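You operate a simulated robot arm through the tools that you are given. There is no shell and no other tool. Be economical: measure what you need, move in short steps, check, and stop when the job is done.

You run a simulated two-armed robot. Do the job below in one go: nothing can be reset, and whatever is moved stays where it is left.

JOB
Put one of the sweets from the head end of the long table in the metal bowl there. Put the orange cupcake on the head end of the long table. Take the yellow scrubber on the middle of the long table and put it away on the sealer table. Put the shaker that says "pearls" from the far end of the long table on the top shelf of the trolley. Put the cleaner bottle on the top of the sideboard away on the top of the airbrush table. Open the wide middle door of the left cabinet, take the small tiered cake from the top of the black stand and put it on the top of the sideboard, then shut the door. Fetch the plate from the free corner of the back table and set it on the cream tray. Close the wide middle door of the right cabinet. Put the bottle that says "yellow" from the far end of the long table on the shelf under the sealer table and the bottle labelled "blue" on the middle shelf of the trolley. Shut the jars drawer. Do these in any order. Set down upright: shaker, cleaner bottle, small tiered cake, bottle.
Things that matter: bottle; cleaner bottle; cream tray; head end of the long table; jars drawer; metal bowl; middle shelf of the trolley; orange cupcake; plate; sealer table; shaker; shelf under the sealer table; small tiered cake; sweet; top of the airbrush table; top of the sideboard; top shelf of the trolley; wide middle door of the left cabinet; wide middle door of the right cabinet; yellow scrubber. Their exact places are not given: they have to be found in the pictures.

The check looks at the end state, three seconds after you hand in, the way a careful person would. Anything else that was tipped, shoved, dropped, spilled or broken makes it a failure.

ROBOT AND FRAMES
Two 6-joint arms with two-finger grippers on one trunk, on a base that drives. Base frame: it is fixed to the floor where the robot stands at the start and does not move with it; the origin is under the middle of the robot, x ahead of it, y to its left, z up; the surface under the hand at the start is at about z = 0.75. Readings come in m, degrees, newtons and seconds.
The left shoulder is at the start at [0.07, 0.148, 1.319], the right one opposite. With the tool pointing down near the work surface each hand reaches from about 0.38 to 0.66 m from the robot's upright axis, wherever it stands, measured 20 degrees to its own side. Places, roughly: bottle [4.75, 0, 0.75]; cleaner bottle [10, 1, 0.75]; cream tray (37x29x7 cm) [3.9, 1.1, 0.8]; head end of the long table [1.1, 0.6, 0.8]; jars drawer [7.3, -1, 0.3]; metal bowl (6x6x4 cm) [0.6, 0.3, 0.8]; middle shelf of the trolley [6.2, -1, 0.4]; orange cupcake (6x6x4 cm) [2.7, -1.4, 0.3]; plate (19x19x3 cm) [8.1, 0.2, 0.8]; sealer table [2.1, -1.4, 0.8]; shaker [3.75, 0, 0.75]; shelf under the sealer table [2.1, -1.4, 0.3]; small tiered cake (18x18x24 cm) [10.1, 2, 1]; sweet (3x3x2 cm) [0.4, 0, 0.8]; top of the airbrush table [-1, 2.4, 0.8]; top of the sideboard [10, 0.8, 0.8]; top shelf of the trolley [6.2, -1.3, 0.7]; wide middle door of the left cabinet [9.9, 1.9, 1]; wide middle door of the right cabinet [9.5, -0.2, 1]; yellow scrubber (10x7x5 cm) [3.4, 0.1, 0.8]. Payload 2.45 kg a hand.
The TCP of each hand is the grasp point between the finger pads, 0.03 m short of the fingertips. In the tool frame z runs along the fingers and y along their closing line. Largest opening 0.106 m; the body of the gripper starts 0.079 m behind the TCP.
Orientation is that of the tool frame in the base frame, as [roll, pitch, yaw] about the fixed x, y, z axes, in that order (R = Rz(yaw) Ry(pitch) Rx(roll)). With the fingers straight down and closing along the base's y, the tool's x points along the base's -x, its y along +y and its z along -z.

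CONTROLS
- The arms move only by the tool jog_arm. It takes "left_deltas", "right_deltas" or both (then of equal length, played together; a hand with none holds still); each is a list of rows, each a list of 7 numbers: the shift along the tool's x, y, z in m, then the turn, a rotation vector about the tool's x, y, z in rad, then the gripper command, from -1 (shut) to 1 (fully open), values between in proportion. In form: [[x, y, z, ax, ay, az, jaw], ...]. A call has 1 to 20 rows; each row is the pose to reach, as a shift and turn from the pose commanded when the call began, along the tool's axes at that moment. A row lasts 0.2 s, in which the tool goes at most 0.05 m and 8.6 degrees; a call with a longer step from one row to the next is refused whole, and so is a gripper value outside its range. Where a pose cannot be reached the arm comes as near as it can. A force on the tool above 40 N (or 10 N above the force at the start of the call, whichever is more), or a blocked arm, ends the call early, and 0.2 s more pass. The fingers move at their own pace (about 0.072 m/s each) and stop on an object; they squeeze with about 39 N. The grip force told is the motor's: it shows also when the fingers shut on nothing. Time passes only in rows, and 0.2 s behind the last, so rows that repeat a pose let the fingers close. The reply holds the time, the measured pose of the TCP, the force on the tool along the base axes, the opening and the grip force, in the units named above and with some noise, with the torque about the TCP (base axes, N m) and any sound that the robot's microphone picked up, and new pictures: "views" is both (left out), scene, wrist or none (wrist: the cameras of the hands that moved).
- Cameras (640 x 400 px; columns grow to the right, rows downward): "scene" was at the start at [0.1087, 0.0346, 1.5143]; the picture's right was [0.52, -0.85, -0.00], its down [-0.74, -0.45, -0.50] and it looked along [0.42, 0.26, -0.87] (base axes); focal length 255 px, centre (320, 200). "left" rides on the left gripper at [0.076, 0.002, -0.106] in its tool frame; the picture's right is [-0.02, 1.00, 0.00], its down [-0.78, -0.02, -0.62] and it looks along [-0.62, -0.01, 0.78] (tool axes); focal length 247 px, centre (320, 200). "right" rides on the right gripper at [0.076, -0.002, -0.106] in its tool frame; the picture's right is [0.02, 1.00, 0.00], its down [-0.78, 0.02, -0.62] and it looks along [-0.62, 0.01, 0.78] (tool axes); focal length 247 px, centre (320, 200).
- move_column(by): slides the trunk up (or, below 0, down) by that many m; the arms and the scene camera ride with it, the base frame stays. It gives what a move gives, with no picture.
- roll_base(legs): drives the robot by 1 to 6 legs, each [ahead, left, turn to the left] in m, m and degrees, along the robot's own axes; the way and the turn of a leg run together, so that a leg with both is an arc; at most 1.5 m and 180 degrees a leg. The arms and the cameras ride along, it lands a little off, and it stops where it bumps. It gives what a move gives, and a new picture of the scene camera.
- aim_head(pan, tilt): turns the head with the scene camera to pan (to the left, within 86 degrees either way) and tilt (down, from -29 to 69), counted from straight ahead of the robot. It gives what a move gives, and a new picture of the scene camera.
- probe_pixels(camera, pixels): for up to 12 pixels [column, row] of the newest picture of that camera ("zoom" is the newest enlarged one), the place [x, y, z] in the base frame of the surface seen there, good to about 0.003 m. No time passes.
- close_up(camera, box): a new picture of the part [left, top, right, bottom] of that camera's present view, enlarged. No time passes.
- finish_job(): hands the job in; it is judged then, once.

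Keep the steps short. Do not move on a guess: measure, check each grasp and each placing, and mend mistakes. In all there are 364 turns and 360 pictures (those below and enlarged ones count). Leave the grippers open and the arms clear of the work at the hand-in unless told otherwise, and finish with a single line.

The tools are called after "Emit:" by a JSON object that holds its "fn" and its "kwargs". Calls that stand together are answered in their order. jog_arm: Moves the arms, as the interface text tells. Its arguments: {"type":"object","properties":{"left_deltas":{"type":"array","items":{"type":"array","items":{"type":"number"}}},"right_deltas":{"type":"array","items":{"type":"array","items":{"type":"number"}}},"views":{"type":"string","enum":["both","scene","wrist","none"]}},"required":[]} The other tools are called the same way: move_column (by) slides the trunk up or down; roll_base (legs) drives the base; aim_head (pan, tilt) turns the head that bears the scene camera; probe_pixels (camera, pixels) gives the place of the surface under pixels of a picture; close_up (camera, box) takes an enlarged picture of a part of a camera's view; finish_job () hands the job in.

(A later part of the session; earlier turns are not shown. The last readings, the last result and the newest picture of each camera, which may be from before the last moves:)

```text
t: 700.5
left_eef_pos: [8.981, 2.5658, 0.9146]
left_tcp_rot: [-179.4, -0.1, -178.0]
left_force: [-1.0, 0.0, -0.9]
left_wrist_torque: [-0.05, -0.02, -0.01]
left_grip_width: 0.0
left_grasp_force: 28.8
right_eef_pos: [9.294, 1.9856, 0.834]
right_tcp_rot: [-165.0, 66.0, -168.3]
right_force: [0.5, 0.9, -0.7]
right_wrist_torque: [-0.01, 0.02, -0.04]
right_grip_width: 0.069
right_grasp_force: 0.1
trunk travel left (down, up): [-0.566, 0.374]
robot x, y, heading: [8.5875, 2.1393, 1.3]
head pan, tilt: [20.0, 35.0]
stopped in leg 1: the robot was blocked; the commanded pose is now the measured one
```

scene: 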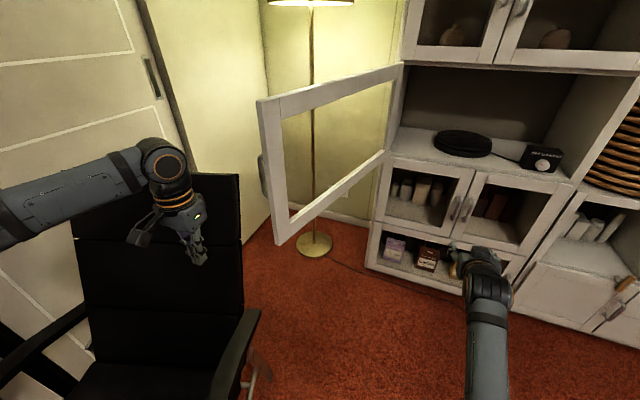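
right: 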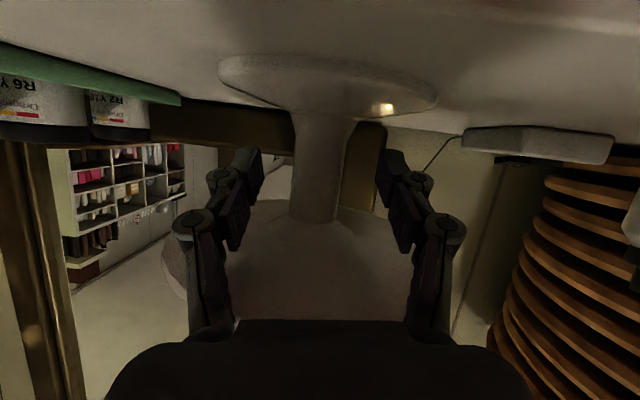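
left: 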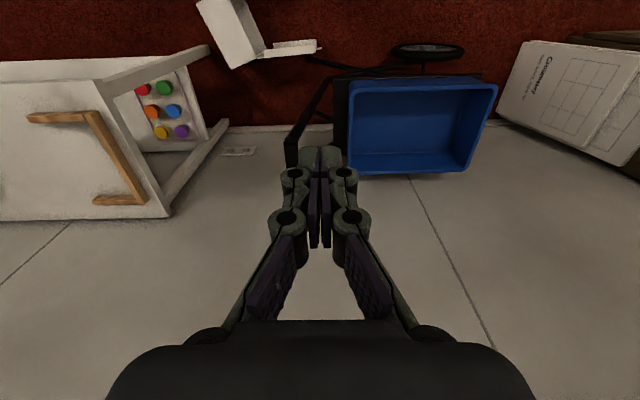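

The base touched the chair and stopped. I'll ease 1.5 cm away and continue forward, then push.

Emit:
{"fn": "roll_base", "kwargs": {"legs": [[0, -0.015, 0], [0.2, 0, 0], [0, -0.47, 0]]}}

Emit:
{"fn": "probe_pixels", "kwargs": {"camera": "scene", "pixels": [[120, 330], [240, 380], [60, 370], [200, 250]]}}

```text
t: 702.4
left_eef_pos: [9.1487, 2.5546, 0.9139]
left_tcp_rot: [-179.8, -1.3, -179.1]
left_force: [-3.7, 1.7, 1.4]
left_wrist_torque: [-0.24, -0.66, -0.14]
left_grip_width: 0.0
left_grasp_force: 28.4
right_eef_pos: [9.4652, 1.975, 0.8341]
right_tcp_rot: [-165.3, 66.1, -168.3]
right_force: [0.2, 0.8, -0.3]
right_wrist_torque: [0.02, -0.01, 0.0]
right_grip_width: 0.069
right_grasp_force: 0.1
trunk travel left (down, up): [-0.566, 0.374]
robot x, y, heading: [8.7635, 2.1328, 1.6]
head pan, tilt: [20.0, 35.0]
stopped in leg 2: the force on the tool passed its limit at 149 N (the readings are from after the stop); the commanded pose is now the measured one
```

scene: 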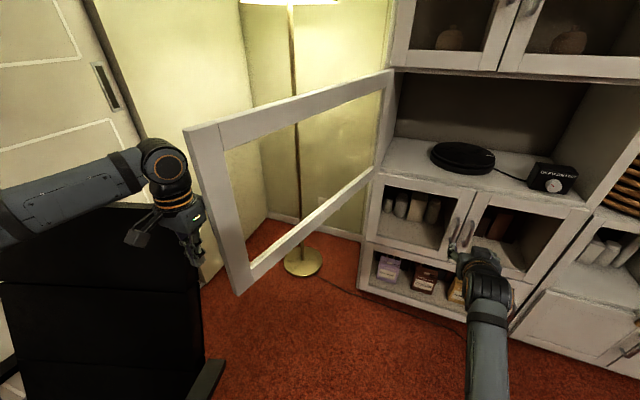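

```text
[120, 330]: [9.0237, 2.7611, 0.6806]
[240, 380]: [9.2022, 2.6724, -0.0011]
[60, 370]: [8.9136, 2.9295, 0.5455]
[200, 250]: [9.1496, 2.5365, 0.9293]
```

The left hand is beside the handle, outside the door. Now push toward -y.

Emit:
{"fn": "roll_base", "kwargs": {"legs": [[0, -0.25, -1.5], [0, -0.2, 0]]}}

```text
t: 703.2
left_eef_pos: [9.144, 2.5367, 0.9163]
left_tcp_rot: [-179.9, -1.4, -179.2]
left_force: [-20.8, 5.7, -5.7]
left_wrist_torque: [-0.5, -2.51, -0.56]
left_grip_width: 0.0
left_grasp_force: 29.2
right_eef_pos: [9.4636, 1.9569, 0.8359]
right_tcp_rot: [-165.3, 66.1, -168.2]
right_force: [1.7, -0.1, 0.7]
right_wrist_torque: [0.0, 0.0, 0.01]
right_grip_width: 0.069
right_grasp_force: 0.2
trunk travel left (down, up): [-0.566, 0.374]
robot x, y, heading: [8.7601, 2.1127, 1.8]
head pan, tilt: [20.0, 35.0]
stopped in leg 1: the robot was blocked; the commanded pose is now the measured one
```

scene: 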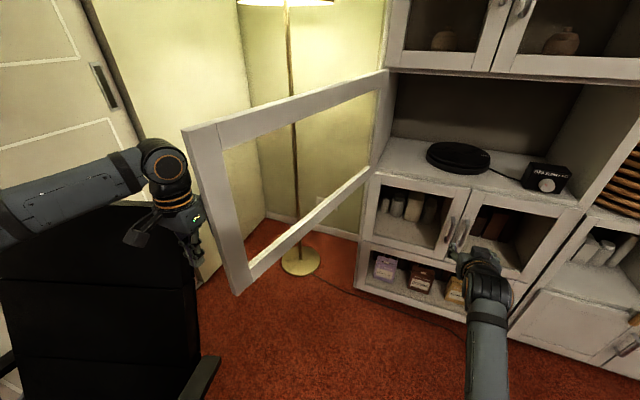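

Emit:
{"fn": "roll_base", "kwargs": {"legs": [[-0.02, 0, 0], [0, -0.22, 0], [0, -0.2, 0]]}}

```text
t: 704.8
left_eef_pos: [9.1204, 2.4357, 0.9141]
left_tcp_rot: [179.9, -2.0, -179.1]
left_force: [-24.4, 2.3, -14.0]
left_wrist_torque: [-0.11, -2.83, -0.45]
left_grip_width: 0.0001
left_grasp_force: 28.4
right_eef_pos: [9.446, 1.8584, 0.8368]
right_tcp_rot: [-165.4, 66.3, -168.3]
right_force: [0.9, -0.4, -0.1]
right_wrist_torque: [0.01, 0.0, 0.02]
right_grip_width: 0.0689
right_grasp_force: 0.0
trunk travel left (down, up): [-0.566, 0.374]
robot x, y, heading: [8.7429, 2.0081, 1.9]
head pan, tilt: [20.0, 35.0]
stopped in leg 2: the robot was blocked; the commanded pose is now the measured one
```

scene: 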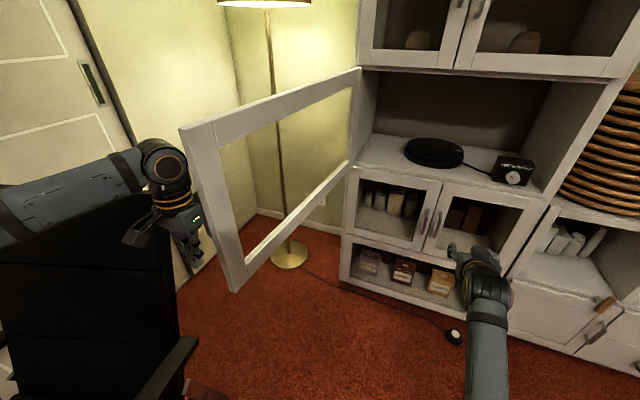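

The door is moving. I'll keep going, with a little more clearance in x.

Emit:
{"fn": "roll_base", "kwargs": {"legs": [[-0.035, 0, 0], [-0.01, -0.2, 0], [0.02, -0.15, 0]]}}

```text
t: 707.9
left_eef_pos: [9.1134, 2.0874, 0.9152]
left_tcp_rot: [179.8, -1.9, -178.9]
left_force: [0.1, 0.0, 0.0]
left_wrist_torque: [0.0, -0.02, -0.03]
left_grip_width: 0.0001
left_grasp_force: 29.0
right_eef_pos: [9.4376, 1.509, 0.8322]
right_tcp_rot: [-165.7, 66.0, -168.4]
right_force: [-1.0, -0.1, 0.4]
right_wrist_torque: [0.02, 0.03, -0.01]
right_grip_width: 0.0688
right_grasp_force: 0.1
trunk travel left (down, up): [-0.566, 0.374]
robot x, y, heading: [8.7272, 1.6656, 1.9]
head pan, tilt: [20.0, 35.0]
```

scene: 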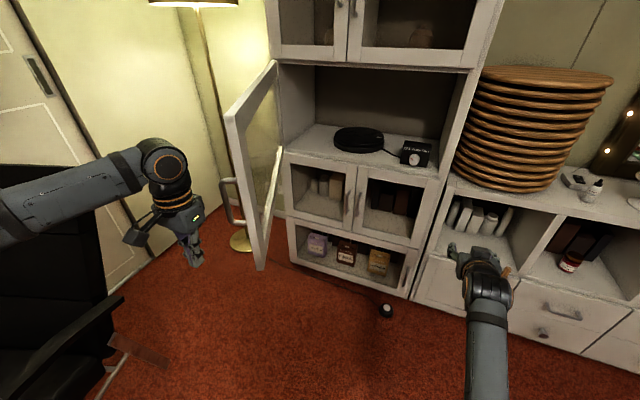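

Emit:
{"fn": "probe_pixels", "kwargs": {"camera": "scene", "pixels": [[230, 120], [262, 262], [245, 180], [225, 195], [275, 65]]}}

```text
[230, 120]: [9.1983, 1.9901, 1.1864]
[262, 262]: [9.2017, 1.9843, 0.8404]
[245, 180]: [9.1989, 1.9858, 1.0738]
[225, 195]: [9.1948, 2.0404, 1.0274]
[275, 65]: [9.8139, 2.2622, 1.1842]
```

The door is at about 66°. I'll push it to about 40° with the left hand, then swing round to finish with the right hand.

Emit:
{"fn": "roll_base", "kwargs": {"legs": [[0.215, -0.215, 0], [0.1, -0.1, 0], [0, 0.36, 0], [-0.34, 0, 0], [0, 0.36, 0]]}}

```text
t: 709.1
left_eef_pos: [9.1938, 2.0077, 0.9143]
left_tcp_rot: [179.7, -2.5, -179.5]
left_force: [0.6, -1.5, -0.4]
left_wrist_torque: [0.1, 0.07, -0.03]
left_grip_width: 0.0
left_grasp_force: 29.0
right_eef_pos: [9.5184, 1.4314, 0.8314]
right_tcp_rot: [-166.4, 65.7, -169.0]
right_force: [0.5, -0.7, 0.1]
right_wrist_torque: [0.03, -0.07, 0.05]
right_grip_width: 0.069
right_grasp_force: 0.0
trunk travel left (down, up): [-0.566, 0.374]
robot x, y, heading: [8.8062, 1.5873, 1.8]
head pan, tilt: [20.0, 35.0]
stopped in leg 1: the force on the tool passed its limit at 52 N (the readings are from after the stop); the commanded pose is now the measured one
```

scene: 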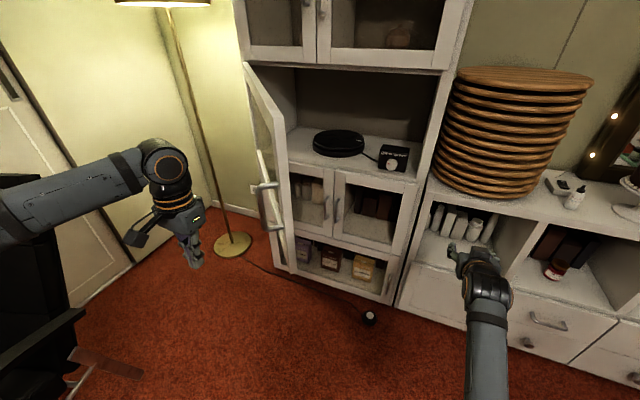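

Emit:
{"fn": "probe_pixels", "kwargs": {"camera": "scene", "pixels": [[288, 265], [283, 120], [270, 190], [247, 66], [284, 200]]}}

```text
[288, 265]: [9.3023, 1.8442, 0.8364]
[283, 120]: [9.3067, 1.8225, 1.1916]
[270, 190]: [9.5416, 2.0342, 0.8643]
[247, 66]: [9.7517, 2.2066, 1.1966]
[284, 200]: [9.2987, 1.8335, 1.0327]
```

The nudge swung it to about 50°. I'll go round and finish with the right hand from outside.

Emit:
{"fn": "roll_base", "kwargs": {"legs": [[-0.14, 0, -1.5], [0, 0.5, 0], [0.25, 0, 0], [0.17, 0, 0]]}}

```text
t: 712.4
left_eef_pos: [9.0645, 2.3685, 0.9141]
left_tcp_rot: [-179.8, -2.2, 178.5]
left_force: [-0.8, 1.4, 0.0]
left_wrist_torque: [-0.05, -0.05, 0.01]
left_grip_width: 0.0001
left_grasp_force: 29.0
right_eef_pos: [9.3683, 1.7767, 0.8355]
right_tcp_rot: [-164.1, 65.8, -169.3]
right_force: [-7.5, -5.0, -4.8]
right_wrist_torque: [0.04, -0.69, 0.73]
right_grip_width: 0.0689
right_grasp_force: 0.0
trunk travel left (down, up): [-0.566, 0.374]
robot x, y, heading: [8.6706, 1.9598, -0.1]
head pan, tilt: [20.0, 35.0]
stopped in leg 2: the force on the tool passed its limit at 106 N (the readings are from after the stop); the commanded pose is now the measured one
```

scene: 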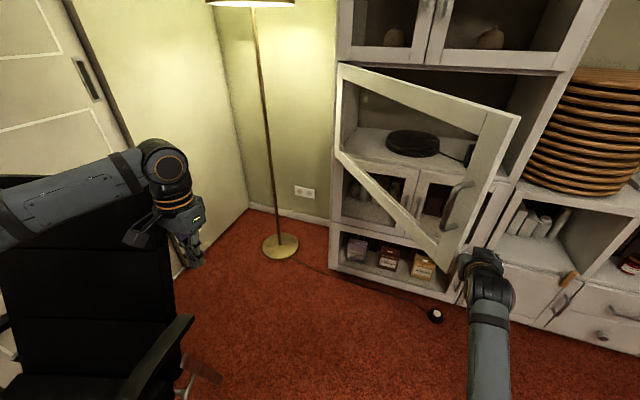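

Emit:
{"fn": "probe_pixels", "kwargs": {"camera": "scene", "pixels": [[440, 258], [515, 120], [470, 190], [345, 70], [400, 200]]}}

```text
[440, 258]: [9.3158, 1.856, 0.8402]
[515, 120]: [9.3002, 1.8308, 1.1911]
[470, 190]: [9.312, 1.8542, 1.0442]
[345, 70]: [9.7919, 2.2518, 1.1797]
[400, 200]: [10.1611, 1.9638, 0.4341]
```

Emit:
{"fn": "roll_base", "kwargs": {"legs": [[0, -0.04, 0], [-0.15, 0, 0], [0, 0.17, 0], [0.3, 0, 0], [0.27, 0, 0]]}}

```text
t: 718.4
left_eef_pos: [9.4838, 2.5014, 0.9135]
left_tcp_rot: [-179.9, -2.3, 178.5]
left_force: [1.1, 0.8, 0.1]
left_wrist_torque: [0.02, 0.01, -0.03]
left_grip_width: 0.0
left_grasp_force: 28.9
right_eef_pos: [9.7872, 1.911, 0.835]
right_tcp_rot: [-164.4, 65.9, -169.7]
right_force: [1.1, 0.0, 0.6]
right_wrist_torque: [-0.01, -0.01, -0.02]
right_grip_width: 0.0687
right_grasp_force: 0.1
trunk travel left (down, up): [-0.566, 0.374]
robot x, y, heading: [9.0858, 2.092, 0.1]
head pan, tilt: [20.0, 35.0]
```

scene: 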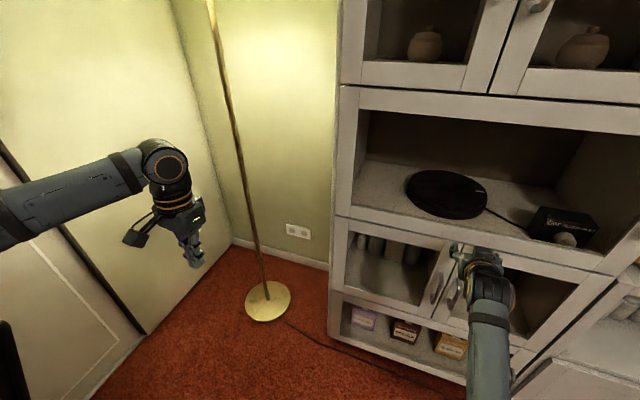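

Emit:
{"fn": "probe_pixels", "kwargs": {"camera": "scene", "pixels": [[400, 98], [600, 120], [350, 150], [600, 262], [450, 238], [400, 70]]}}

Emit:
{"fn": "roll_base", "kwargs": {"legs": [[0.06, 0, 0]]}}

```text
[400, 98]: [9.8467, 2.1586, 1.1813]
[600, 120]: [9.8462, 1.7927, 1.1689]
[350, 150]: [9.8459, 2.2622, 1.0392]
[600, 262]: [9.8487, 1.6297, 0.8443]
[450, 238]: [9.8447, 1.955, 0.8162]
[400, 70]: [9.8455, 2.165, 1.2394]
```

```text
t: 719.4
left_eef_pos: [9.5221, 2.5033, 0.9139]
left_tcp_rot: [-179.9, -2.3, 178.5]
left_force: [-1.1, -0.2, 0.7]
left_wrist_torque: [0.03, 0.02, 0.01]
left_grip_width: 0.0001
left_grasp_force: 28.3
right_eef_pos: [9.8243, 1.9122, 0.8337]
right_tcp_rot: [-165.1, 65.6, -170.2]
right_force: [-5.0, -0.3, 1.5]
right_wrist_torque: [-0.01, -0.05, -0.02]
right_grip_width: 0.0744
right_grasp_force: 1.7
trunk travel left (down, up): [-0.566, 0.374]
robot x, y, heading: [9.1303, 2.095, -0.2]
head pan, tilt: [20.0, 35.0]
stopped in leg 1: the force on the tool passed its limit at 106 N (the readings are from after the stop); the commanded pose is now the measured one
```

scene: 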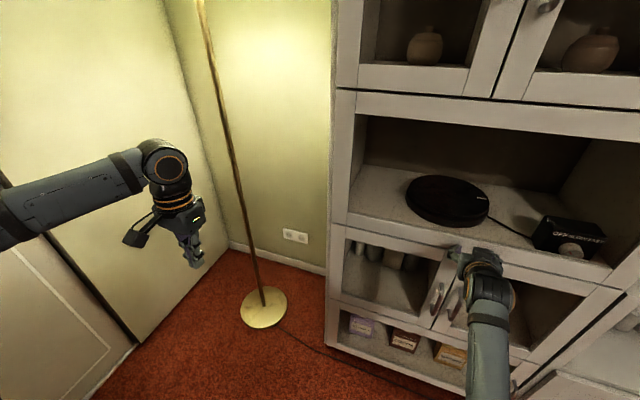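

The left door is shut flush (face at x 9.846). Now the cleaner bottle at (9.945, 1.077). I'll use the same forward-tilted hand as for the cake. Back off, shift right, lower 1.5 cm and drive in.

Emit:
{"fn": "move_column", "kwargs": {"by": -0.013}}

Emit:
{"fn": "roll_base", "kwargs": {"legs": [[-0.15, 0, 0.2], [0, -0.84, 0], [0.14, 0, 0]]}}

Emit:
{"fn": "jog_arm", "kwargs": {"right_deltas": [[0, 0, 0, 0, 0, 0, 0.5]], "views": "wrist"}}

```text
t: 720.0
left_eef_pos: [9.5225, 2.5021, 0.9013]
left_tcp_rot: [-180.0, -2.2, 178.5]
left_force: [-0.5, 0.1, -0.2]
left_wrist_torque: [0.02, 0.01, -0.01]
left_grip_width: 0.0
left_grasp_force: 28.5
right_eef_pos: [9.8244, 1.9126, 0.8203]
right_tcp_rot: [-165.4, 65.7, -170.4]
right_force: [-4.5, 1.2, 1.5]
right_wrist_torque: [0.06, 0.01, 0.16]
right_grip_width: 0.0734
right_grasp_force: 1.2
trunk travel left (down, up): [-0.553, 0.387]
robot x, y, heading: [9.1281, 2.0926, -0.2]
head pan, tilt: [20.0, 35.0]
```

```text
t: 726.4
left_eef_pos: [9.5169, 1.6695, 0.9005]
left_tcp_rot: [-180.0, -2.4, -179.9]
left_force: [0.4, -0.1, 0.1]
left_wrist_torque: [-0.01, 0.05, 0.0]
left_grip_width: 0.0001
left_grasp_force: 28.6
right_eef_pos: [9.8364, 1.0878, 0.8199]
right_tcp_rot: [-165.4, 65.6, -168.7]
right_force: [1.2, -1.0, -1.0]
right_wrist_torque: [-0.03, -0.02, 0.0]
right_grip_width: 0.0691
right_grasp_force: 0.1
trunk travel left (down, up): [-0.553, 0.387]
robot x, y, heading: [9.1302, 1.2463, 1.4]
head pan, tilt: [20.0, 35.0]
```

scene: 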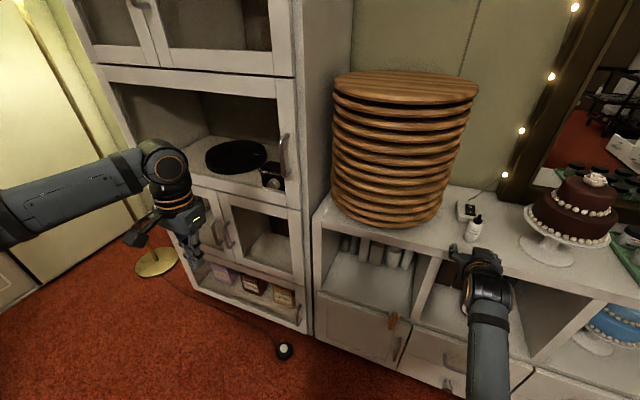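

```text
t: 726.8
left_eef_pos: [9.5152, 1.6692, 0.9021]
left_tcp_rot: [-179.9, -2.2, -179.8]
left_force: [-0.7, 0.0, 0.0]
left_wrist_torque: [0.02, 0.03, -0.03]
left_grip_width: 0.0
left_grasp_force: 28.9
right_eef_pos: [9.8367, 1.0892, 0.8199]
right_tcp_rot: [-165.3, 65.7, -168.7]
right_force: [-0.1, -0.1, -1.0]
right_wrist_torque: [0.0, -0.02, -0.02]
right_grip_width: 0.0798
right_grasp_force: 0.1
trunk travel left (down, up): [-0.553, 0.387]
robot x, y, heading: [9.1345, 1.2458, 1.7]
head pan, tilt: [20.0, 35.0]
```

right: 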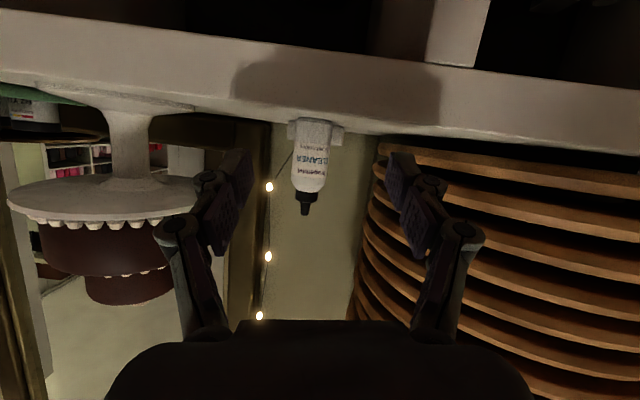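

The CLEANER bottle is centred ahead. I'll advance 10.5 cm and grip it.

Emit:
{"fn": "roll_base", "kwargs": {"legs": [[0.107, -0.012, 0]]}}

Emit:
{"fn": "jog_arm", "kwargs": {"right_deltas": [[0, 0, 0, 0, 0, 0, 0], [0, 0, 0, 0, 0, 0, -0.5], [0, 0, 0, 0, 0, 0, -1], [0, 0, 0, 0, 0, 0, -1]], "views": "none"}}

Emit:
{"fn": "move_column", "kwargs": {"by": 0.06}}

```text
t: 728.0
left_eef_pos: [9.623, 1.6586, 0.9011]
left_tcp_rot: [-179.9, -2.4, 180.0]
left_force: [0.7, 0.4, -0.4]
left_wrist_torque: [0.01, 0.05, -0.01]
left_grip_width: 0.0
left_grasp_force: 29.2
right_eef_pos: [9.9427, 1.0785, 0.8186]
right_tcp_rot: [-165.4, 65.7, -168.8]
right_force: [-0.2, -0.2, -0.5]
right_wrist_torque: [-0.01, -0.03, -0.01]
right_grip_width: 0.0794
right_grasp_force: 0.1
trunk travel left (down, up): [-0.553, 0.387]
robot x, y, heading: [9.2396, 1.2387, 2.0]
head pan, tilt: [20.0, 35.0]
```

scene: 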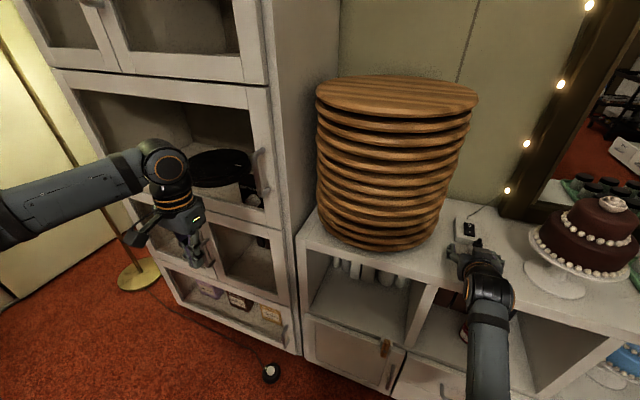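

```text
t: 729.0
left_eef_pos: [9.6227, 1.6592, 0.9006]
left_tcp_rot: [179.9, -2.4, -179.9]
left_force: [0.5, -0.5, 0.2]
left_wrist_torque: [-0.03, 0.03, -0.02]
left_grip_width: 0.0
left_grasp_force: 28.9
right_eef_pos: [9.9423, 1.0783, 0.8201]
right_tcp_rot: [-165.3, 65.7, -168.7]
right_force: [0.8, -0.4, 1.3]
right_wrist_torque: [0.04, -0.07, -0.02]
right_grip_width: 0.0308
right_grasp_force: 39.1
trunk travel left (down, up): [-0.553, 0.387]
robot x, y, heading: [9.239, 1.2389, 1.6]
head pan, tilt: [20.0, 35.0]
```

```text
t: 730.0
left_eef_pos: [9.6215, 1.6598, 0.9604]
left_tcp_rot: [-180.0, -2.4, -179.9]
left_force: [0.0, -0.9, 0.8]
left_wrist_torque: [-0.03, -0.03, -0.03]
left_grip_width: 0.0
left_grasp_force: 28.5
right_eef_pos: [9.9426, 1.0789, 0.879]
right_tcp_rot: [-165.3, 65.5, -168.8]
right_force: [-0.1, -0.1, -0.4]
right_wrist_torque: [0.0, -0.01, 0.01]
right_grip_width: 0.0307
right_grasp_force: 39.0
trunk travel left (down, up): [-0.613, 0.327]
robot x, y, heading: [9.2399, 1.2428, 1.7]
head pan, tilt: [20.0, 35.0]
```

Held (31 mm). Now the long way to the airbrush table. I'll raise the trunk 0.1 m and drive back to the aisle.

Emit:
{"fn": "move_column", "kwargs": {"by": 0.12}}

Emit:
{"fn": "roll_base", "kwargs": {"legs": [[-0.3, 0, -1.7], [0, 0, -90], [1.5, 0, 0], [0.26, 0, 0], [0, 0, -90], [1.2, 0, 0]]}}

```text
t: 731.5
left_eef_pos: [9.6222, 1.6588, 1.0806]
left_tcp_rot: [-180.0, -2.4, -179.9]
left_force: [0.4, -0.1, 0.7]
left_wrist_torque: [-0.01, -0.02, -0.02]
left_grip_width: 0.0002
left_grasp_force: 28.3
right_eef_pos: [9.9407, 1.0795, 0.9992]
right_tcp_rot: [-165.2, 65.6, -168.7]
right_force: [0.0, 0.2, -0.7]
right_wrist_torque: [-0.02, -0.01, 0.01]
right_grip_width: 0.0309
right_grasp_force: 39.0
trunk travel left (down, up): [-0.733, 0.207]
robot x, y, heading: [9.2417, 1.234, 1.6]
head pan, tilt: [20.0, 35.0]
```

```text
t: 735.1
left_eef_pos: [9.473, 1.4255, 1.0802]
left_tcp_rot: [179.9, -2.5, 152.1]
left_force: [-0.9, 0.7, 0.6]
left_wrist_torque: [0.01, 0.0, 0.0]
left_grip_width: 0.0
left_grasp_force: 28.7
right_eef_pos: [9.4811, 0.7616, 0.9988]
right_tcp_rot: [-165.6, 65.7, 163.1]
right_force: [-0.6, -0.1, -1.3]
right_wrist_torque: [0.01, -0.03, 0.02]
right_grip_width: 0.031
right_grasp_force: 38.9
trunk travel left (down, up): [-0.733, 0.207]
robot x, y, heading: [8.9336, 1.2342, -26.4]
head pan, tilt: [20.0, 35.0]
stopped in leg 2: the robot was blocked; the commanded pose is now the measured one
```

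scene: 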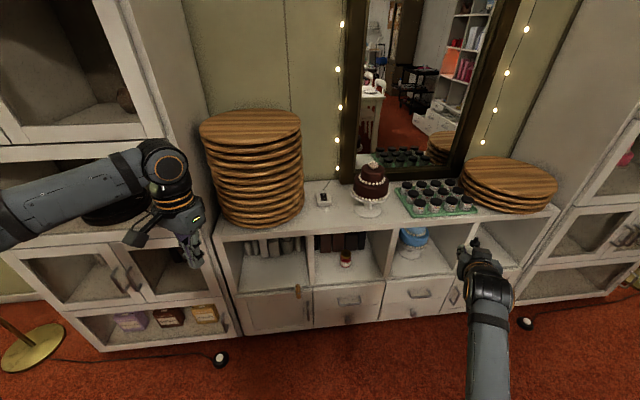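

The crate's corner blocked the turn. I'll move away from it first, then turn.

Emit:
{"fn": "roll_base", "kwargs": {"legs": [[0.445, -0.56, 0], [0, 0, -64], [0.4, -0.22, 0], [0.62, 0, 0], [0, 0, -90], [1.2, 0, 0]]}}

```text
t: 756.8
left_eef_pos: [7.2272, -0.8018, 1.0812]
left_tcp_rot: [-180.0, -2.4, -4.2]
left_force: [-0.6, 0.1, -0.4]
left_wrist_torque: [0.03, 0.02, 0.01]
left_grip_width: 0.0
left_grasp_force: 28.8
right_eef_pos: [6.9501, -0.1981, 0.9988]
right_tcp_rot: [-165.4, 65.8, 6.9]
right_force: [-0.6, 0.9, -0.5]
right_wrist_torque: [-0.04, -0.01, 0.02]
right_grip_width: 0.0308
right_grasp_force: 39.1
trunk travel left (down, up): [-0.733, 0.207]
robot x, y, heading: [7.6382, -0.411, 177.4]
head pan, tilt: [20.0, 35.0]
```

scene: 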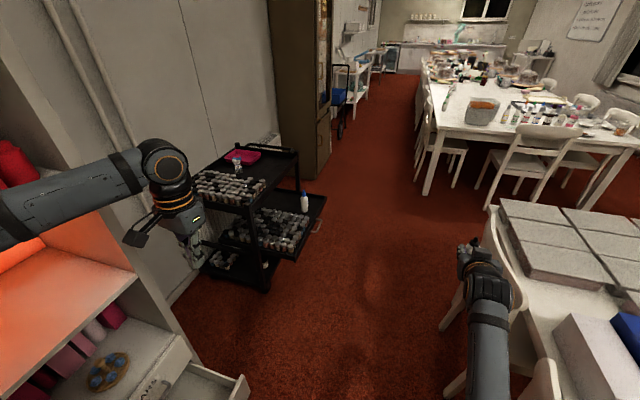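

The trolley still looks right. I'll continue along the aisle to the head of the long table.

Emit:
{"fn": "roll_base", "kwargs": {"legs": [[1.3, 0.05, 2.6], [1.3, 0.05, 0], [1.3, 0.04, 0], [1.3, 0, 0], [1.3, 0, 0], [0.9, 0, 0]]}}

```text
t: 785.8
left_eef_pos: [1.2752, -1.2635, 1.0979]
left_tcp_rot: [178.0, -1.6, 7.7]
left_force: [0.2, 0.5, 0.2]
left_wrist_torque: [-0.01, 0.05, -0.01]
left_grip_width: 0.0
left_grasp_force: 28.7
right_eef_pos: [0.8844, -0.7288, 1.0015]
right_tcp_rot: [-169.1, 66.5, 15.1]
right_force: [-0.6, 0.8, -0.4]
right_wrist_torque: [0.01, -0.04, 0.0]
right_grip_width: 0.0308
right_grasp_force: 39.4
trunk travel left (down, up): [-0.733, 0.207]
robot x, y, heading: [1.5949, -0.8235, -171.0]
head pan, tilt: [20.0, 35.0]
stopped in leg 5: the robot was blocked; the commanded pose is now the measured one
```

scene: 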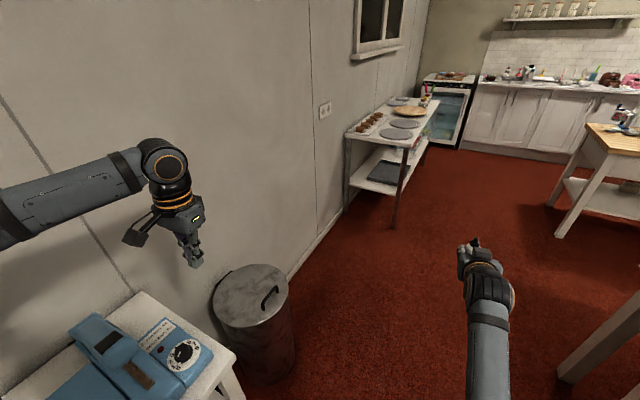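

The path drifted toward the sealer table and stopped. I'll move back toward the aisle's middle, straighten up and check the sealer table for damage.

Emit:
{"fn": "roll_base", "kwargs": {"legs": [[0, -0.27, 0], [0, 0, -9]]}}

Emit:
{"fn": "aim_head", "kwargs": {"pan": 80, "tilt": 38}}

```text
t: 788.3
left_eef_pos: [1.16, -0.9798, 1.0816]
left_tcp_rot: [179.9, -2.3, -1.3]
left_force: [0.2, 0.7, -0.2]
left_wrist_torque: [-0.02, -0.02, 0.0]
left_grip_width: 0.0
left_grasp_force: 28.4
right_eef_pos: [0.8545, -0.3907, 0.9992]
right_tcp_rot: [-165.3, 65.6, 9.8]
right_force: [-1.6, -0.1, -0.8]
right_wrist_torque: [0.05, 0.0, 0.0]
right_grip_width: 0.0308
right_grasp_force: 39.0
trunk travel left (down, up): [-0.733, 0.207]
robot x, y, heading: [1.5532, -0.5641, -179.4]
head pan, tilt: [20.0, 35.0]
```

scene: 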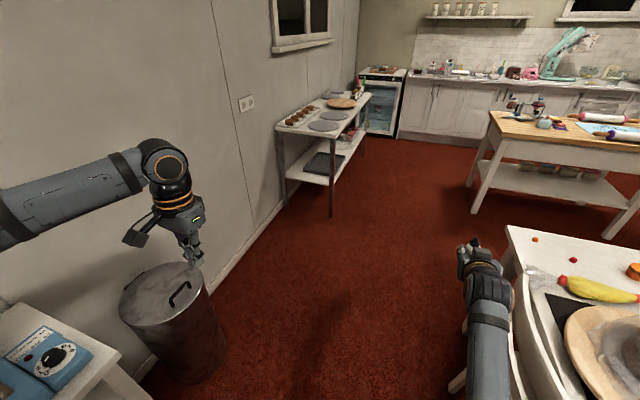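

```text
t: 789.6
left_eef_pos: [1.1602, -0.9805, 1.0817]
left_tcp_rot: [179.9, -2.5, -1.3]
left_force: [-1.2, 0.0, 0.3]
left_wrist_torque: [-0.01, 0.02, -0.01]
left_grip_width: 0.0
left_grasp_force: 28.4
right_eef_pos: [0.8547, -0.3905, 0.9987]
right_tcp_rot: [-165.3, 65.6, 9.8]
right_force: [-0.6, 0.1, -1.6]
right_wrist_torque: [-0.01, 0.0, -0.06]
right_grip_width: 0.0309
right_grasp_force: 39.2
trunk travel left (down, up): [-0.733, 0.207]
robot x, y, heading: [1.5524, -0.5657, -179.8]
head pan, tilt: [80.0, 38.0]
```

scene: 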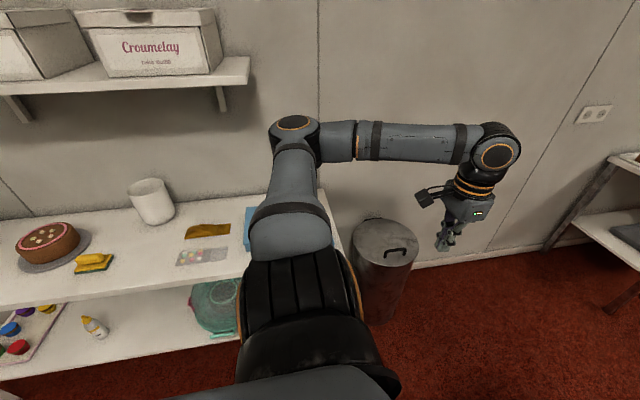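

Emit:
{"fn": "probe_pixels", "kwargs": {"camera": "scene", "pixels": [[218, 68], [105, 78], [85, 75], [30, 80], [248, 60], [213, 15]]}}

Emit:
{"fn": "roll_base", "kwargs": {"legs": [[1.3, 0, 0], [0.55, 0, 0], [0, 0, -90]]}}

```text
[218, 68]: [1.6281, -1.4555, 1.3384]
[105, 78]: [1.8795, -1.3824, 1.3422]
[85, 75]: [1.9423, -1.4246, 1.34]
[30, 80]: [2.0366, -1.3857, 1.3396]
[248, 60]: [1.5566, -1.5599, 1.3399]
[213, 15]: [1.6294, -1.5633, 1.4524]
```

```text
t: 802.9
left_eef_pos: [-0.6695, -0.0886, 1.0806]
left_tcp_rot: [179.9, -2.4, -97.6]
left_force: [0.2, 0.8, 0.9]
left_wrist_torque: [-0.01, 0.02, -0.01]
left_grip_width: 0.0001
left_grasp_force: 28.6
right_eef_pos: [-0.049, 0.1497, 0.999]
right_tcp_rot: [-165.3, 65.6, -86.4]
right_force: [-0.9, -0.5, -0.9]
right_wrist_torque: [0.01, 0.0, 0.02]
right_grip_width: 0.0308
right_grasp_force: 39.0
trunk travel left (down, up): [-0.733, 0.207]
robot x, y, heading: [-0.3027, -0.5262, 84.1]
head pan, tilt: [80.0, 38.0]
```

scene: 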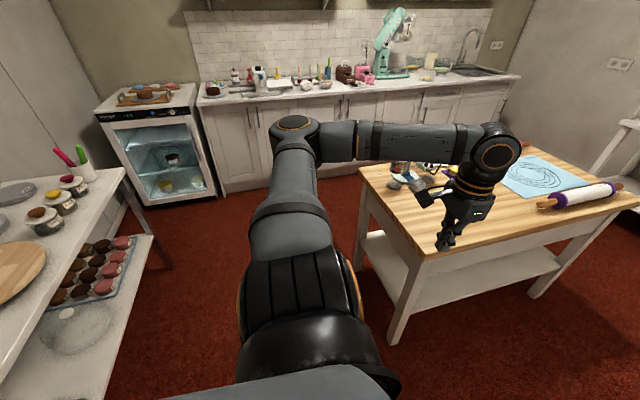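

The boxes are in order. I'll straighten up and go up to the airbrush table.

Emit:
{"fn": "roll_base", "kwargs": {"legs": [[0, 0, 6], [1.2, 0.04, 0], [0.45, 0, 0]]}}

Emit:
{"fn": "aim_head", "kwargs": {"pan": 15, "tilt": 35}}

```text
t: 811.8
left_eef_pos: [-0.6867, 1.5377, 1.0815]
left_tcp_rot: [179.9, -2.4, -94.6]
left_force: [-0.5, 0.6, -0.5]
left_wrist_torque: [-0.02, 0.0, 0.03]
left_grip_width: 0.0001
left_grasp_force: 28.8
right_eef_pos: [-0.0786, 1.808, 1.0002]
right_tcp_rot: [-165.3, 65.7, -83.5]
right_force: [-0.1, 0.6, -1.2]
right_wrist_torque: [0.0, -0.02, 0.0]
right_grip_width: 0.0308
right_grasp_force: 39.0
trunk travel left (down, up): [-0.733, 0.207]
robot x, y, heading: [-0.2954, 1.1177, 86.8]
head pan, tilt: [80.0, 38.0]
```

scene: 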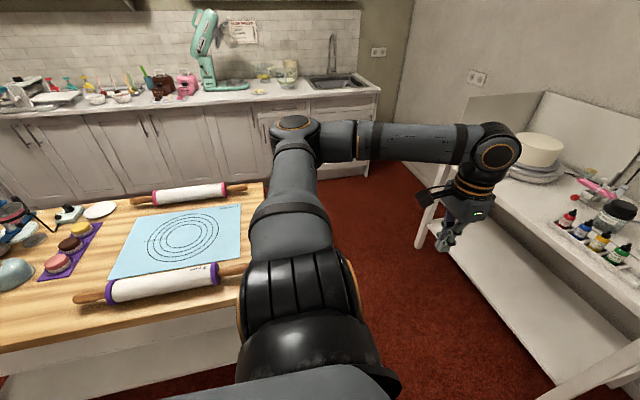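

```text
t: 813.2
left_eef_pos: [-0.6833, 1.5372, 1.0808]
left_tcp_rot: [179.9, -2.4, -94.6]
left_force: [0.1, -0.1, 0.1]
left_wrist_torque: [0.03, -0.01, 0.02]
left_grip_width: 0.0
left_grasp_force: 28.3
right_eef_pos: [-0.077, 1.8078, 0.9992]
right_tcp_rot: [-165.3, 65.6, -83.5]
right_force: [-0.4, 0.4, -1.0]
right_wrist_torque: [-0.01, -0.03, 0.01]
right_grip_width: 0.0307
right_grasp_force: 39.2
trunk travel left (down, up): [-0.733, 0.207]
robot x, y, heading: [-0.294, 1.1233, 87.0]
head pan, tilt: [15.0, 35.0]
```

scene: 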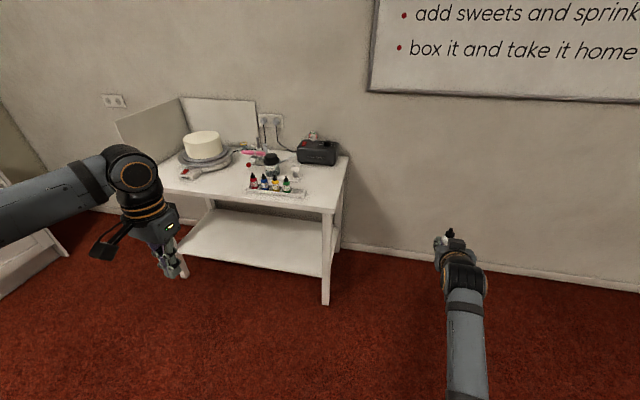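

Emit:
{"fn": "probe_pixels", "kwargs": {"camera": "scene", "pixels": [[322, 190], [330, 205], [345, 160], [305, 195], [316, 178], [250, 195], [305, 165], [215, 190], [300, 208], [318, 162]]}}

Emit:
{"fn": "close_up", "kwargs": {"camera": "scene", "box": [160, 110, 370, 230]}}

```text
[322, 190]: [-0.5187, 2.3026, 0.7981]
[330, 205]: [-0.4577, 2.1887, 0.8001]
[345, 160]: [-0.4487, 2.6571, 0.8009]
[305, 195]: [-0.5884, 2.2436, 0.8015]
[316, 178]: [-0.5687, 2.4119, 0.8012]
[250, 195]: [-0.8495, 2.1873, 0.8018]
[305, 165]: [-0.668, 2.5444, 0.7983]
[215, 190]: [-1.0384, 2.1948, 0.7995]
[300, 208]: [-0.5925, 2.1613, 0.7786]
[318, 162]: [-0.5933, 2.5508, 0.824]
```

```text
3.05 times, centred on (265, 170) of scene
```

zoom: 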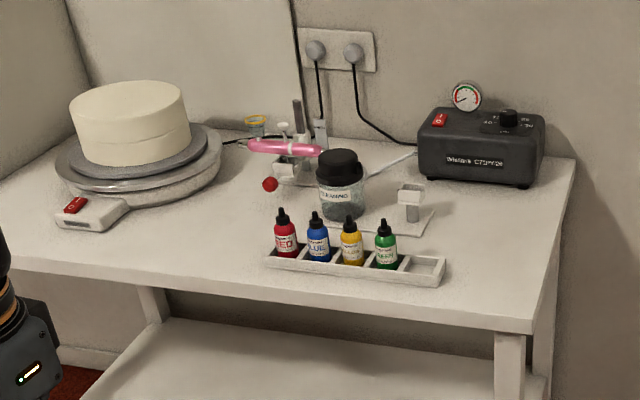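

The airbrush table's top is z 0.800, front edge y 2.165. The spot at (-0.49, 2.26), right of the paint rack, is free. I'll position the bottle over it.

Emit:
{"fn": "roll_base", "kwargs": {"legs": [[0.3, 0, 0], [0, 0.436, 0], [0.13, 0, 0]]}}

Emit:
{"fn": "move_column", "kwargs": {"by": -0.14}}

```text
t: 818.3
left_eef_pos: [-1.0976, 1.9686, 1.0818]
left_tcp_rot: [179.9, -2.3, -93.8]
left_force: [0.3, 0.2, 0.1]
left_wrist_torque: [0.0, -0.04, -0.01]
left_grip_width: 0.0001
left_grasp_force: 29.0
right_eef_pos: [-0.4966, 2.2478, 1.0002]
right_tcp_rot: [-165.3, 65.7, -82.5]
right_force: [-0.6, 0.0, -0.5]
right_wrist_torque: [0.01, 0.01, 0.0]
right_grip_width: 0.0309
right_grasp_force: 38.7
trunk travel left (down, up): [-0.733, 0.207]
robot x, y, heading: [-0.7002, 1.5573, 87.8]
head pan, tilt: [15.0, 35.0]
```

scene: 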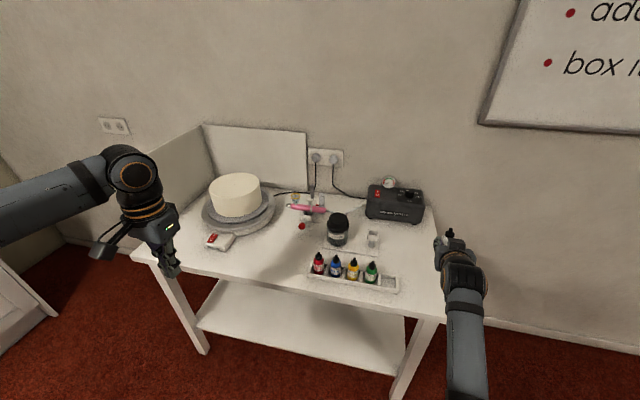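

```text
t: 820.0
left_eef_pos: [-1.0981, 1.9684, 0.9409]
left_tcp_rot: [179.9, -2.4, -93.7]
left_force: [-1.4, 0.0, 0.3]
left_wrist_torque: [0.02, 0.02, -0.02]
left_grip_width: 0.0001
left_grasp_force: 28.4
right_eef_pos: [-0.496, 2.2489, 0.8599]
right_tcp_rot: [-165.3, 65.7, -82.6]
right_force: [-0.2, 0.1, -0.7]
right_wrist_torque: [0.01, 0.0, -0.01]
right_grip_width: 0.0308
right_grasp_force: 39.0
trunk travel left (down, up): [-0.593, 0.347]
robot x, y, heading: [-0.705, 1.5603, 87.6]
head pan, tilt: [15.0, 35.0]
```

Emit:
{"fn": "move_column", "kwargs": {"by": -0.016}}

Emit:
{"fn": "move_column", "kwargs": {"by": -0.005}}

```text
t: 820.6
left_eef_pos: [-1.0986, 1.9692, 0.9252]
left_tcp_rot: [180.0, -2.4, -93.7]
left_force: [-0.9, 0.1, -0.1]
left_wrist_torque: [0.01, 0.0, -0.02]
left_grip_width: 0.0
left_grasp_force: 28.7
right_eef_pos: [-0.4961, 2.2482, 0.8443]
right_tcp_rot: [-165.3, 65.6, -82.6]
right_force: [-0.5, 0.3, 0.2]
right_wrist_torque: [-0.03, 0.02, 0.04]
right_grip_width: 0.0311
right_grasp_force: 38.8
trunk travel left (down, up): [-0.577, 0.363]
robot x, y, heading: [-0.7011, 1.5583, 88.0]
head pan, tilt: [15.0, 35.0]
```

```text
t: 821.1
left_eef_pos: [-1.0986, 1.9677, 0.9201]
left_tcp_rot: [179.9, -2.4, -93.8]
left_force: [0.1, 0.1, 0.9]
left_wrist_torque: [0.0, -0.02, 0.0]
left_grip_width: 0.0
left_grasp_force: 28.4
right_eef_pos: [-0.4956, 2.2491, 0.8412]
right_tcp_rot: [-165.2, 65.9, -82.5]
right_force: [0.4, 1.9, 6.4]
right_wrist_torque: [0.07, 0.04, -0.03]
right_grip_width: 0.0308
right_grasp_force: 38.7
trunk travel left (down, up): [-0.572, 0.368]
robot x, y, heading: [-0.6996, 1.5616, 87.9]
head pan, tilt: [15.0, 35.0]
```

Contact (6 N) at the expected height. I'll release gently and back straight out.

Emit:
{"fn": "jog_arm", "kwargs": {"right_deltas": [[0, 0, 0, 0, 0, 0, -0.3], [0, 0, 0, 0, 0, 0, 0], [0, 0, 0, 0, 0, 0, 0.3], [0, 0, 0, 0, 0, 0, 0.3]], "views": "none"}}

Emit:
{"fn": "roll_base", "kwargs": {"legs": [[-0.22, 0.02, 0]]}}

Emit:
{"fn": "close_up", "kwargs": {"camera": "scene", "box": [260, 140, 500, 300]}}

```text
t: 822.1
left_eef_pos: [-1.0983, 1.9686, 0.9185]
left_tcp_rot: [179.9, -2.4, -93.6]
left_force: [0.6, -0.1, -1.1]
left_wrist_torque: [-0.05, 0.0, 0.01]
left_grip_width: 0.0004
left_grasp_force: 29.1
right_eef_pos: [-0.4966, 2.2476, 0.838]
right_tcp_rot: [-165.3, 65.7, -82.6]
right_force: [-0.1, -0.6, -0.4]
right_wrist_torque: [-0.01, 0.02, -0.01]
right_grip_width: 0.0687
right_grasp_force: 0.0
trunk travel left (down, up): [-0.572, 0.368]
robot x, y, heading: [-0.7052, 1.5588, 87.7]
head pan, tilt: [15.0, 35.0]
```

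```text
t: 823.9
left_eef_pos: [-1.1222, 1.7689, 0.9203]
left_tcp_rot: [180.0, -2.4, -93.8]
left_force: [0.7, 0.2, -0.3]
left_wrist_torque: [0.01, 0.05, 0.0]
left_grip_width: 0.0003
left_grasp_force: 28.8
right_eef_pos: [-0.5193, 2.0498, 0.8397]
right_tcp_rot: [-165.4, 65.8, -82.6]
right_force: [-0.1, 0.2, 0.4]
right_wrist_torque: [-0.01, -0.03, 0.05]
right_grip_width: 0.069
right_grasp_force: 0.1
trunk travel left (down, up): [-0.572, 0.368]
robot x, y, heading: [-0.7259, 1.3594, 87.7]
head pan, tilt: [15.0, 35.0]
stopped in leg 1: the robot was blocked; the commanded pose is now the measured one
```

scene: 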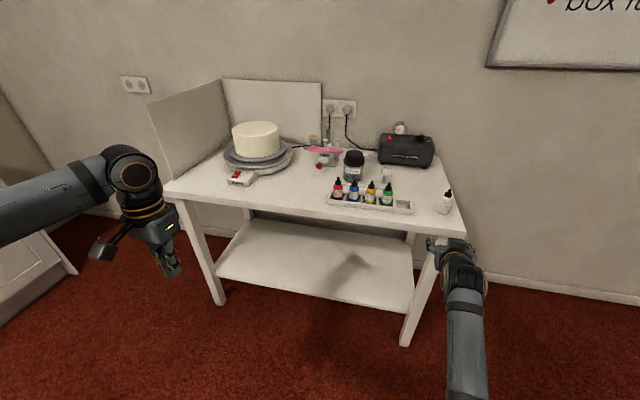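

```text
2.50 times, centred on (380, 220) of scene
```

zoom: 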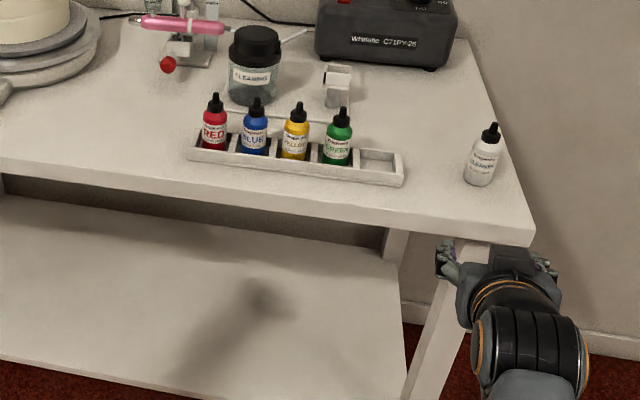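

The cleaner bottle stands upright on the airbrush table. The last job is the plate onto the cream tray. I'll look down the left side of the long table to see how to reach the tray.

Emit:
{"fn": "aim_head", "kwargs": {"pan": -72, "tilt": 18}}

```text
t: 825.5
left_eef_pos: [-1.1222, 1.769, 0.9192]
left_tcp_rot: [179.9, -2.4, -93.7]
left_force: [-0.4, 0.0, 0.1]
left_wrist_torque: [-0.02, 0.01, 0.0]
left_grip_width: 0.0
left_grasp_force: 28.8
right_eef_pos: [-0.519, 2.0488, 0.8398]
right_tcp_rot: [-165.3, 65.7, -82.6]
right_force: [-0.4, 0.1, 0.2]
right_wrist_torque: [-0.01, 0.01, 0.01]
right_grip_width: 0.0689
right_grasp_force: 0.1
trunk travel left (down, up): [-0.572, 0.368]
robot x, y, heading: [-0.7265, 1.3598, 87.8]
head pan, tilt: [-72.0, 18.0]
```

scene: 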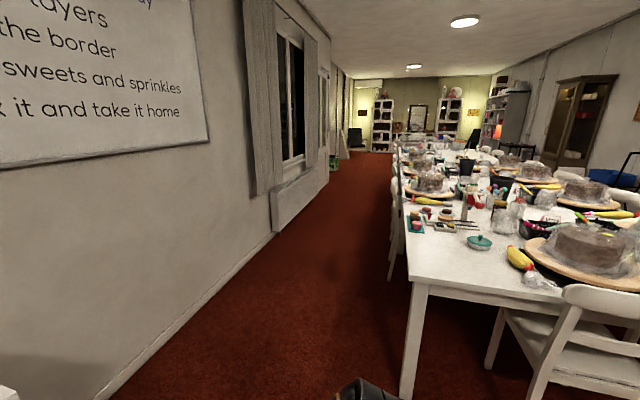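

Emit:
{"fn": "probe_pixels", "kwargs": {"camera": "scene", "pixels": [[394, 215], [388, 275], [275, 235], [180, 320], [408, 280], [330, 165], [345, 178], [385, 165], [395, 180], [392, 195]]}}

Emit:
{"fn": "close_up", "kwargs": {"camera": "scene", "box": [320, 90, 480, 220]}}

```text
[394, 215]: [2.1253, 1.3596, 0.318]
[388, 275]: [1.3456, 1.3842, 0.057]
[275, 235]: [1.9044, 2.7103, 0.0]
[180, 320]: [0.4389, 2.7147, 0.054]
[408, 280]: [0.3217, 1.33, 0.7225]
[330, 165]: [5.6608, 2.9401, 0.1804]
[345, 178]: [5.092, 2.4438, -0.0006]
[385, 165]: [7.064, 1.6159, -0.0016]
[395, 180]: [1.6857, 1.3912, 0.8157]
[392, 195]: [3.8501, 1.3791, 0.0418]
```

```text
3.08 times, centred on (400, 155) of scene
```

zoom: 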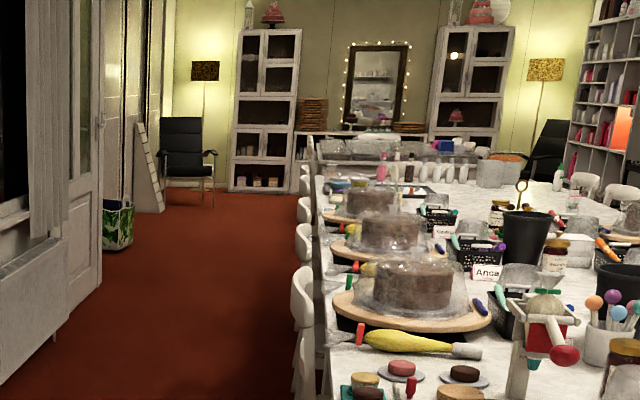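

The left aisle is wide (y 1.42–2.71), so the tray can be reached from there. I'll drive along it to the back table for the plate.

Emit:
{"fn": "roll_base", "kwargs": {"legs": [[0.3, 0, 0], [0, 0, -88], [0, 0.3, 0], [1.4, 0, 0], [1.4, 0, 0], [1.4, 0, 0]]}}

```text
t: 827.2
left_eef_pos: [-1.1114, 2.0162, 0.9198]
left_tcp_rot: [179.8, -2.3, -93.8]
left_force: [-0.2, 0.2, 0.4]
left_wrist_torque: [0.0, 0.0, 0.02]
left_grip_width: 0.0
left_grasp_force: 28.7
right_eef_pos: [-0.5092, 2.2897, 0.8342]
right_tcp_rot: [-166.3, 64.2, -83.8]
right_force: [-1.6, -6.3, 3.3]
right_wrist_torque: [-0.52, 0.03, -0.01]
right_grip_width: 0.0691
right_grasp_force: 0.0
trunk travel left (down, up): [-0.572, 0.368]
robot x, y, heading: [-0.7163, 1.6052, 87.9]
head pan, tilt: [-72.0, 18.0]
stopped in leg 1: the force on the tool passed its limit at 198 N (the readings are from after the stop); the commanded pose is now the measured one
```

scene: 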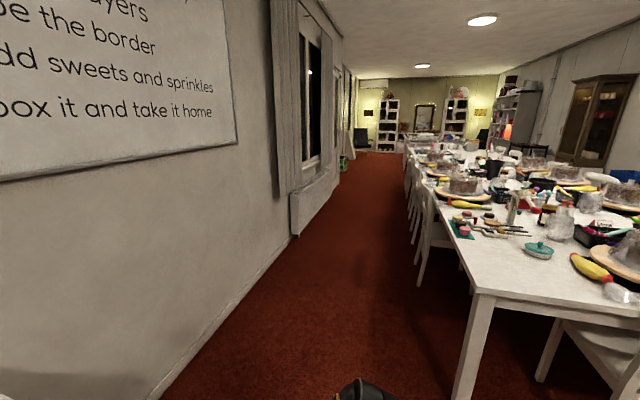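

I drove toward the table by mistake and the hand touched it. I'll back straight out and check the bottle and table.

Emit:
{"fn": "roll_base", "kwargs": {"legs": [[-0.2, 0.0, 0]]}}

Emit:
{"fn": "aim_head", "kwargs": {"pan": 5, "tilt": 35}}

Emit:
{"fn": "probe_pixels", "kwargs": {"camera": "scene", "pixels": [[380, 230], [400, 215], [360, 200], [300, 205], [250, 205], [420, 180]]}}

```text
t: 828.9
left_eef_pos: [-1.121, 1.8083, 0.9194]
left_tcp_rot: [179.9, -2.4, -93.6]
left_force: [0.5, -0.2, 0.6]
left_wrist_torque: [0.03, 0.0, -0.04]
left_grip_width: 0.0
left_grasp_force: 28.8
right_eef_pos: [-0.5214, 2.0857, 0.833]
right_tcp_rot: [-166.2, 64.1, -83.2]
right_force: [0.9, 0.0, -0.6]
right_wrist_torque: [-0.01, 0.02, -0.03]
right_grip_width: 0.069
right_grasp_force: 0.1
trunk travel left (down, up): [-0.572, 0.368]
robot x, y, heading: [-0.7264, 1.4, 88.1]
head pan, tilt: [-72.0, 18.0]
```

scene: 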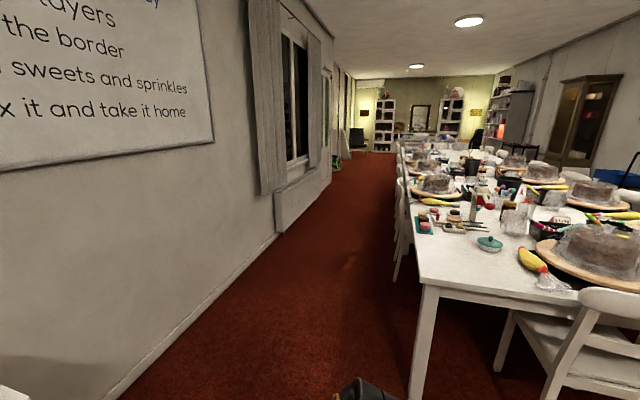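

```text
t: 830.4
left_eef_pos: [-1.1214, 1.8087, 0.9199]
left_tcp_rot: [179.9, -2.4, -93.5]
left_force: [-0.6, 0.6, -0.3]
left_wrist_torque: [0.0, 0.0, 0.01]
left_grip_width: 0.0
left_grasp_force: 28.6
right_eef_pos: [-0.5194, 2.086, 0.8337]
right_tcp_rot: [-166.3, 64.1, -83.3]
right_force: [-0.4, 1.1, 0.2]
right_wrist_torque: [-0.01, 0.0, 0.01]
right_grip_width: 0.0688
right_grasp_force: 0.2
trunk travel left (down, up): [-0.572, 0.368]
robot x, y, heading: [-0.7268, 1.3969, 88.2]
head pan, tilt: [5.0, 35.0]
```

scene: 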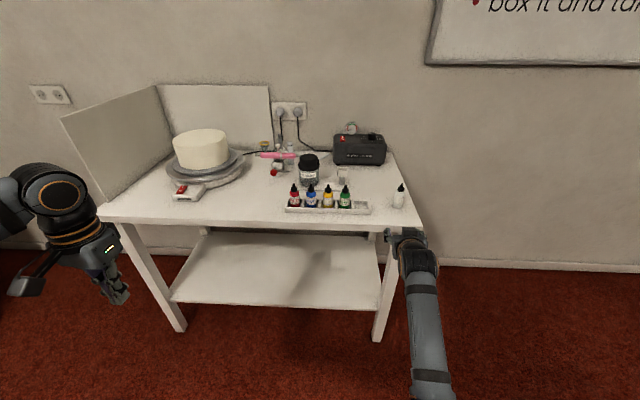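

```text
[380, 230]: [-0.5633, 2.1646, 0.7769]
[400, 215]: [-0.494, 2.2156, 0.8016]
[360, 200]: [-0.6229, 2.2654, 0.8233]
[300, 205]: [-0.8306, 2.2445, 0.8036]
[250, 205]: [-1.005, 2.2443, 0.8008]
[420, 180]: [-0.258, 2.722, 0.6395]
```

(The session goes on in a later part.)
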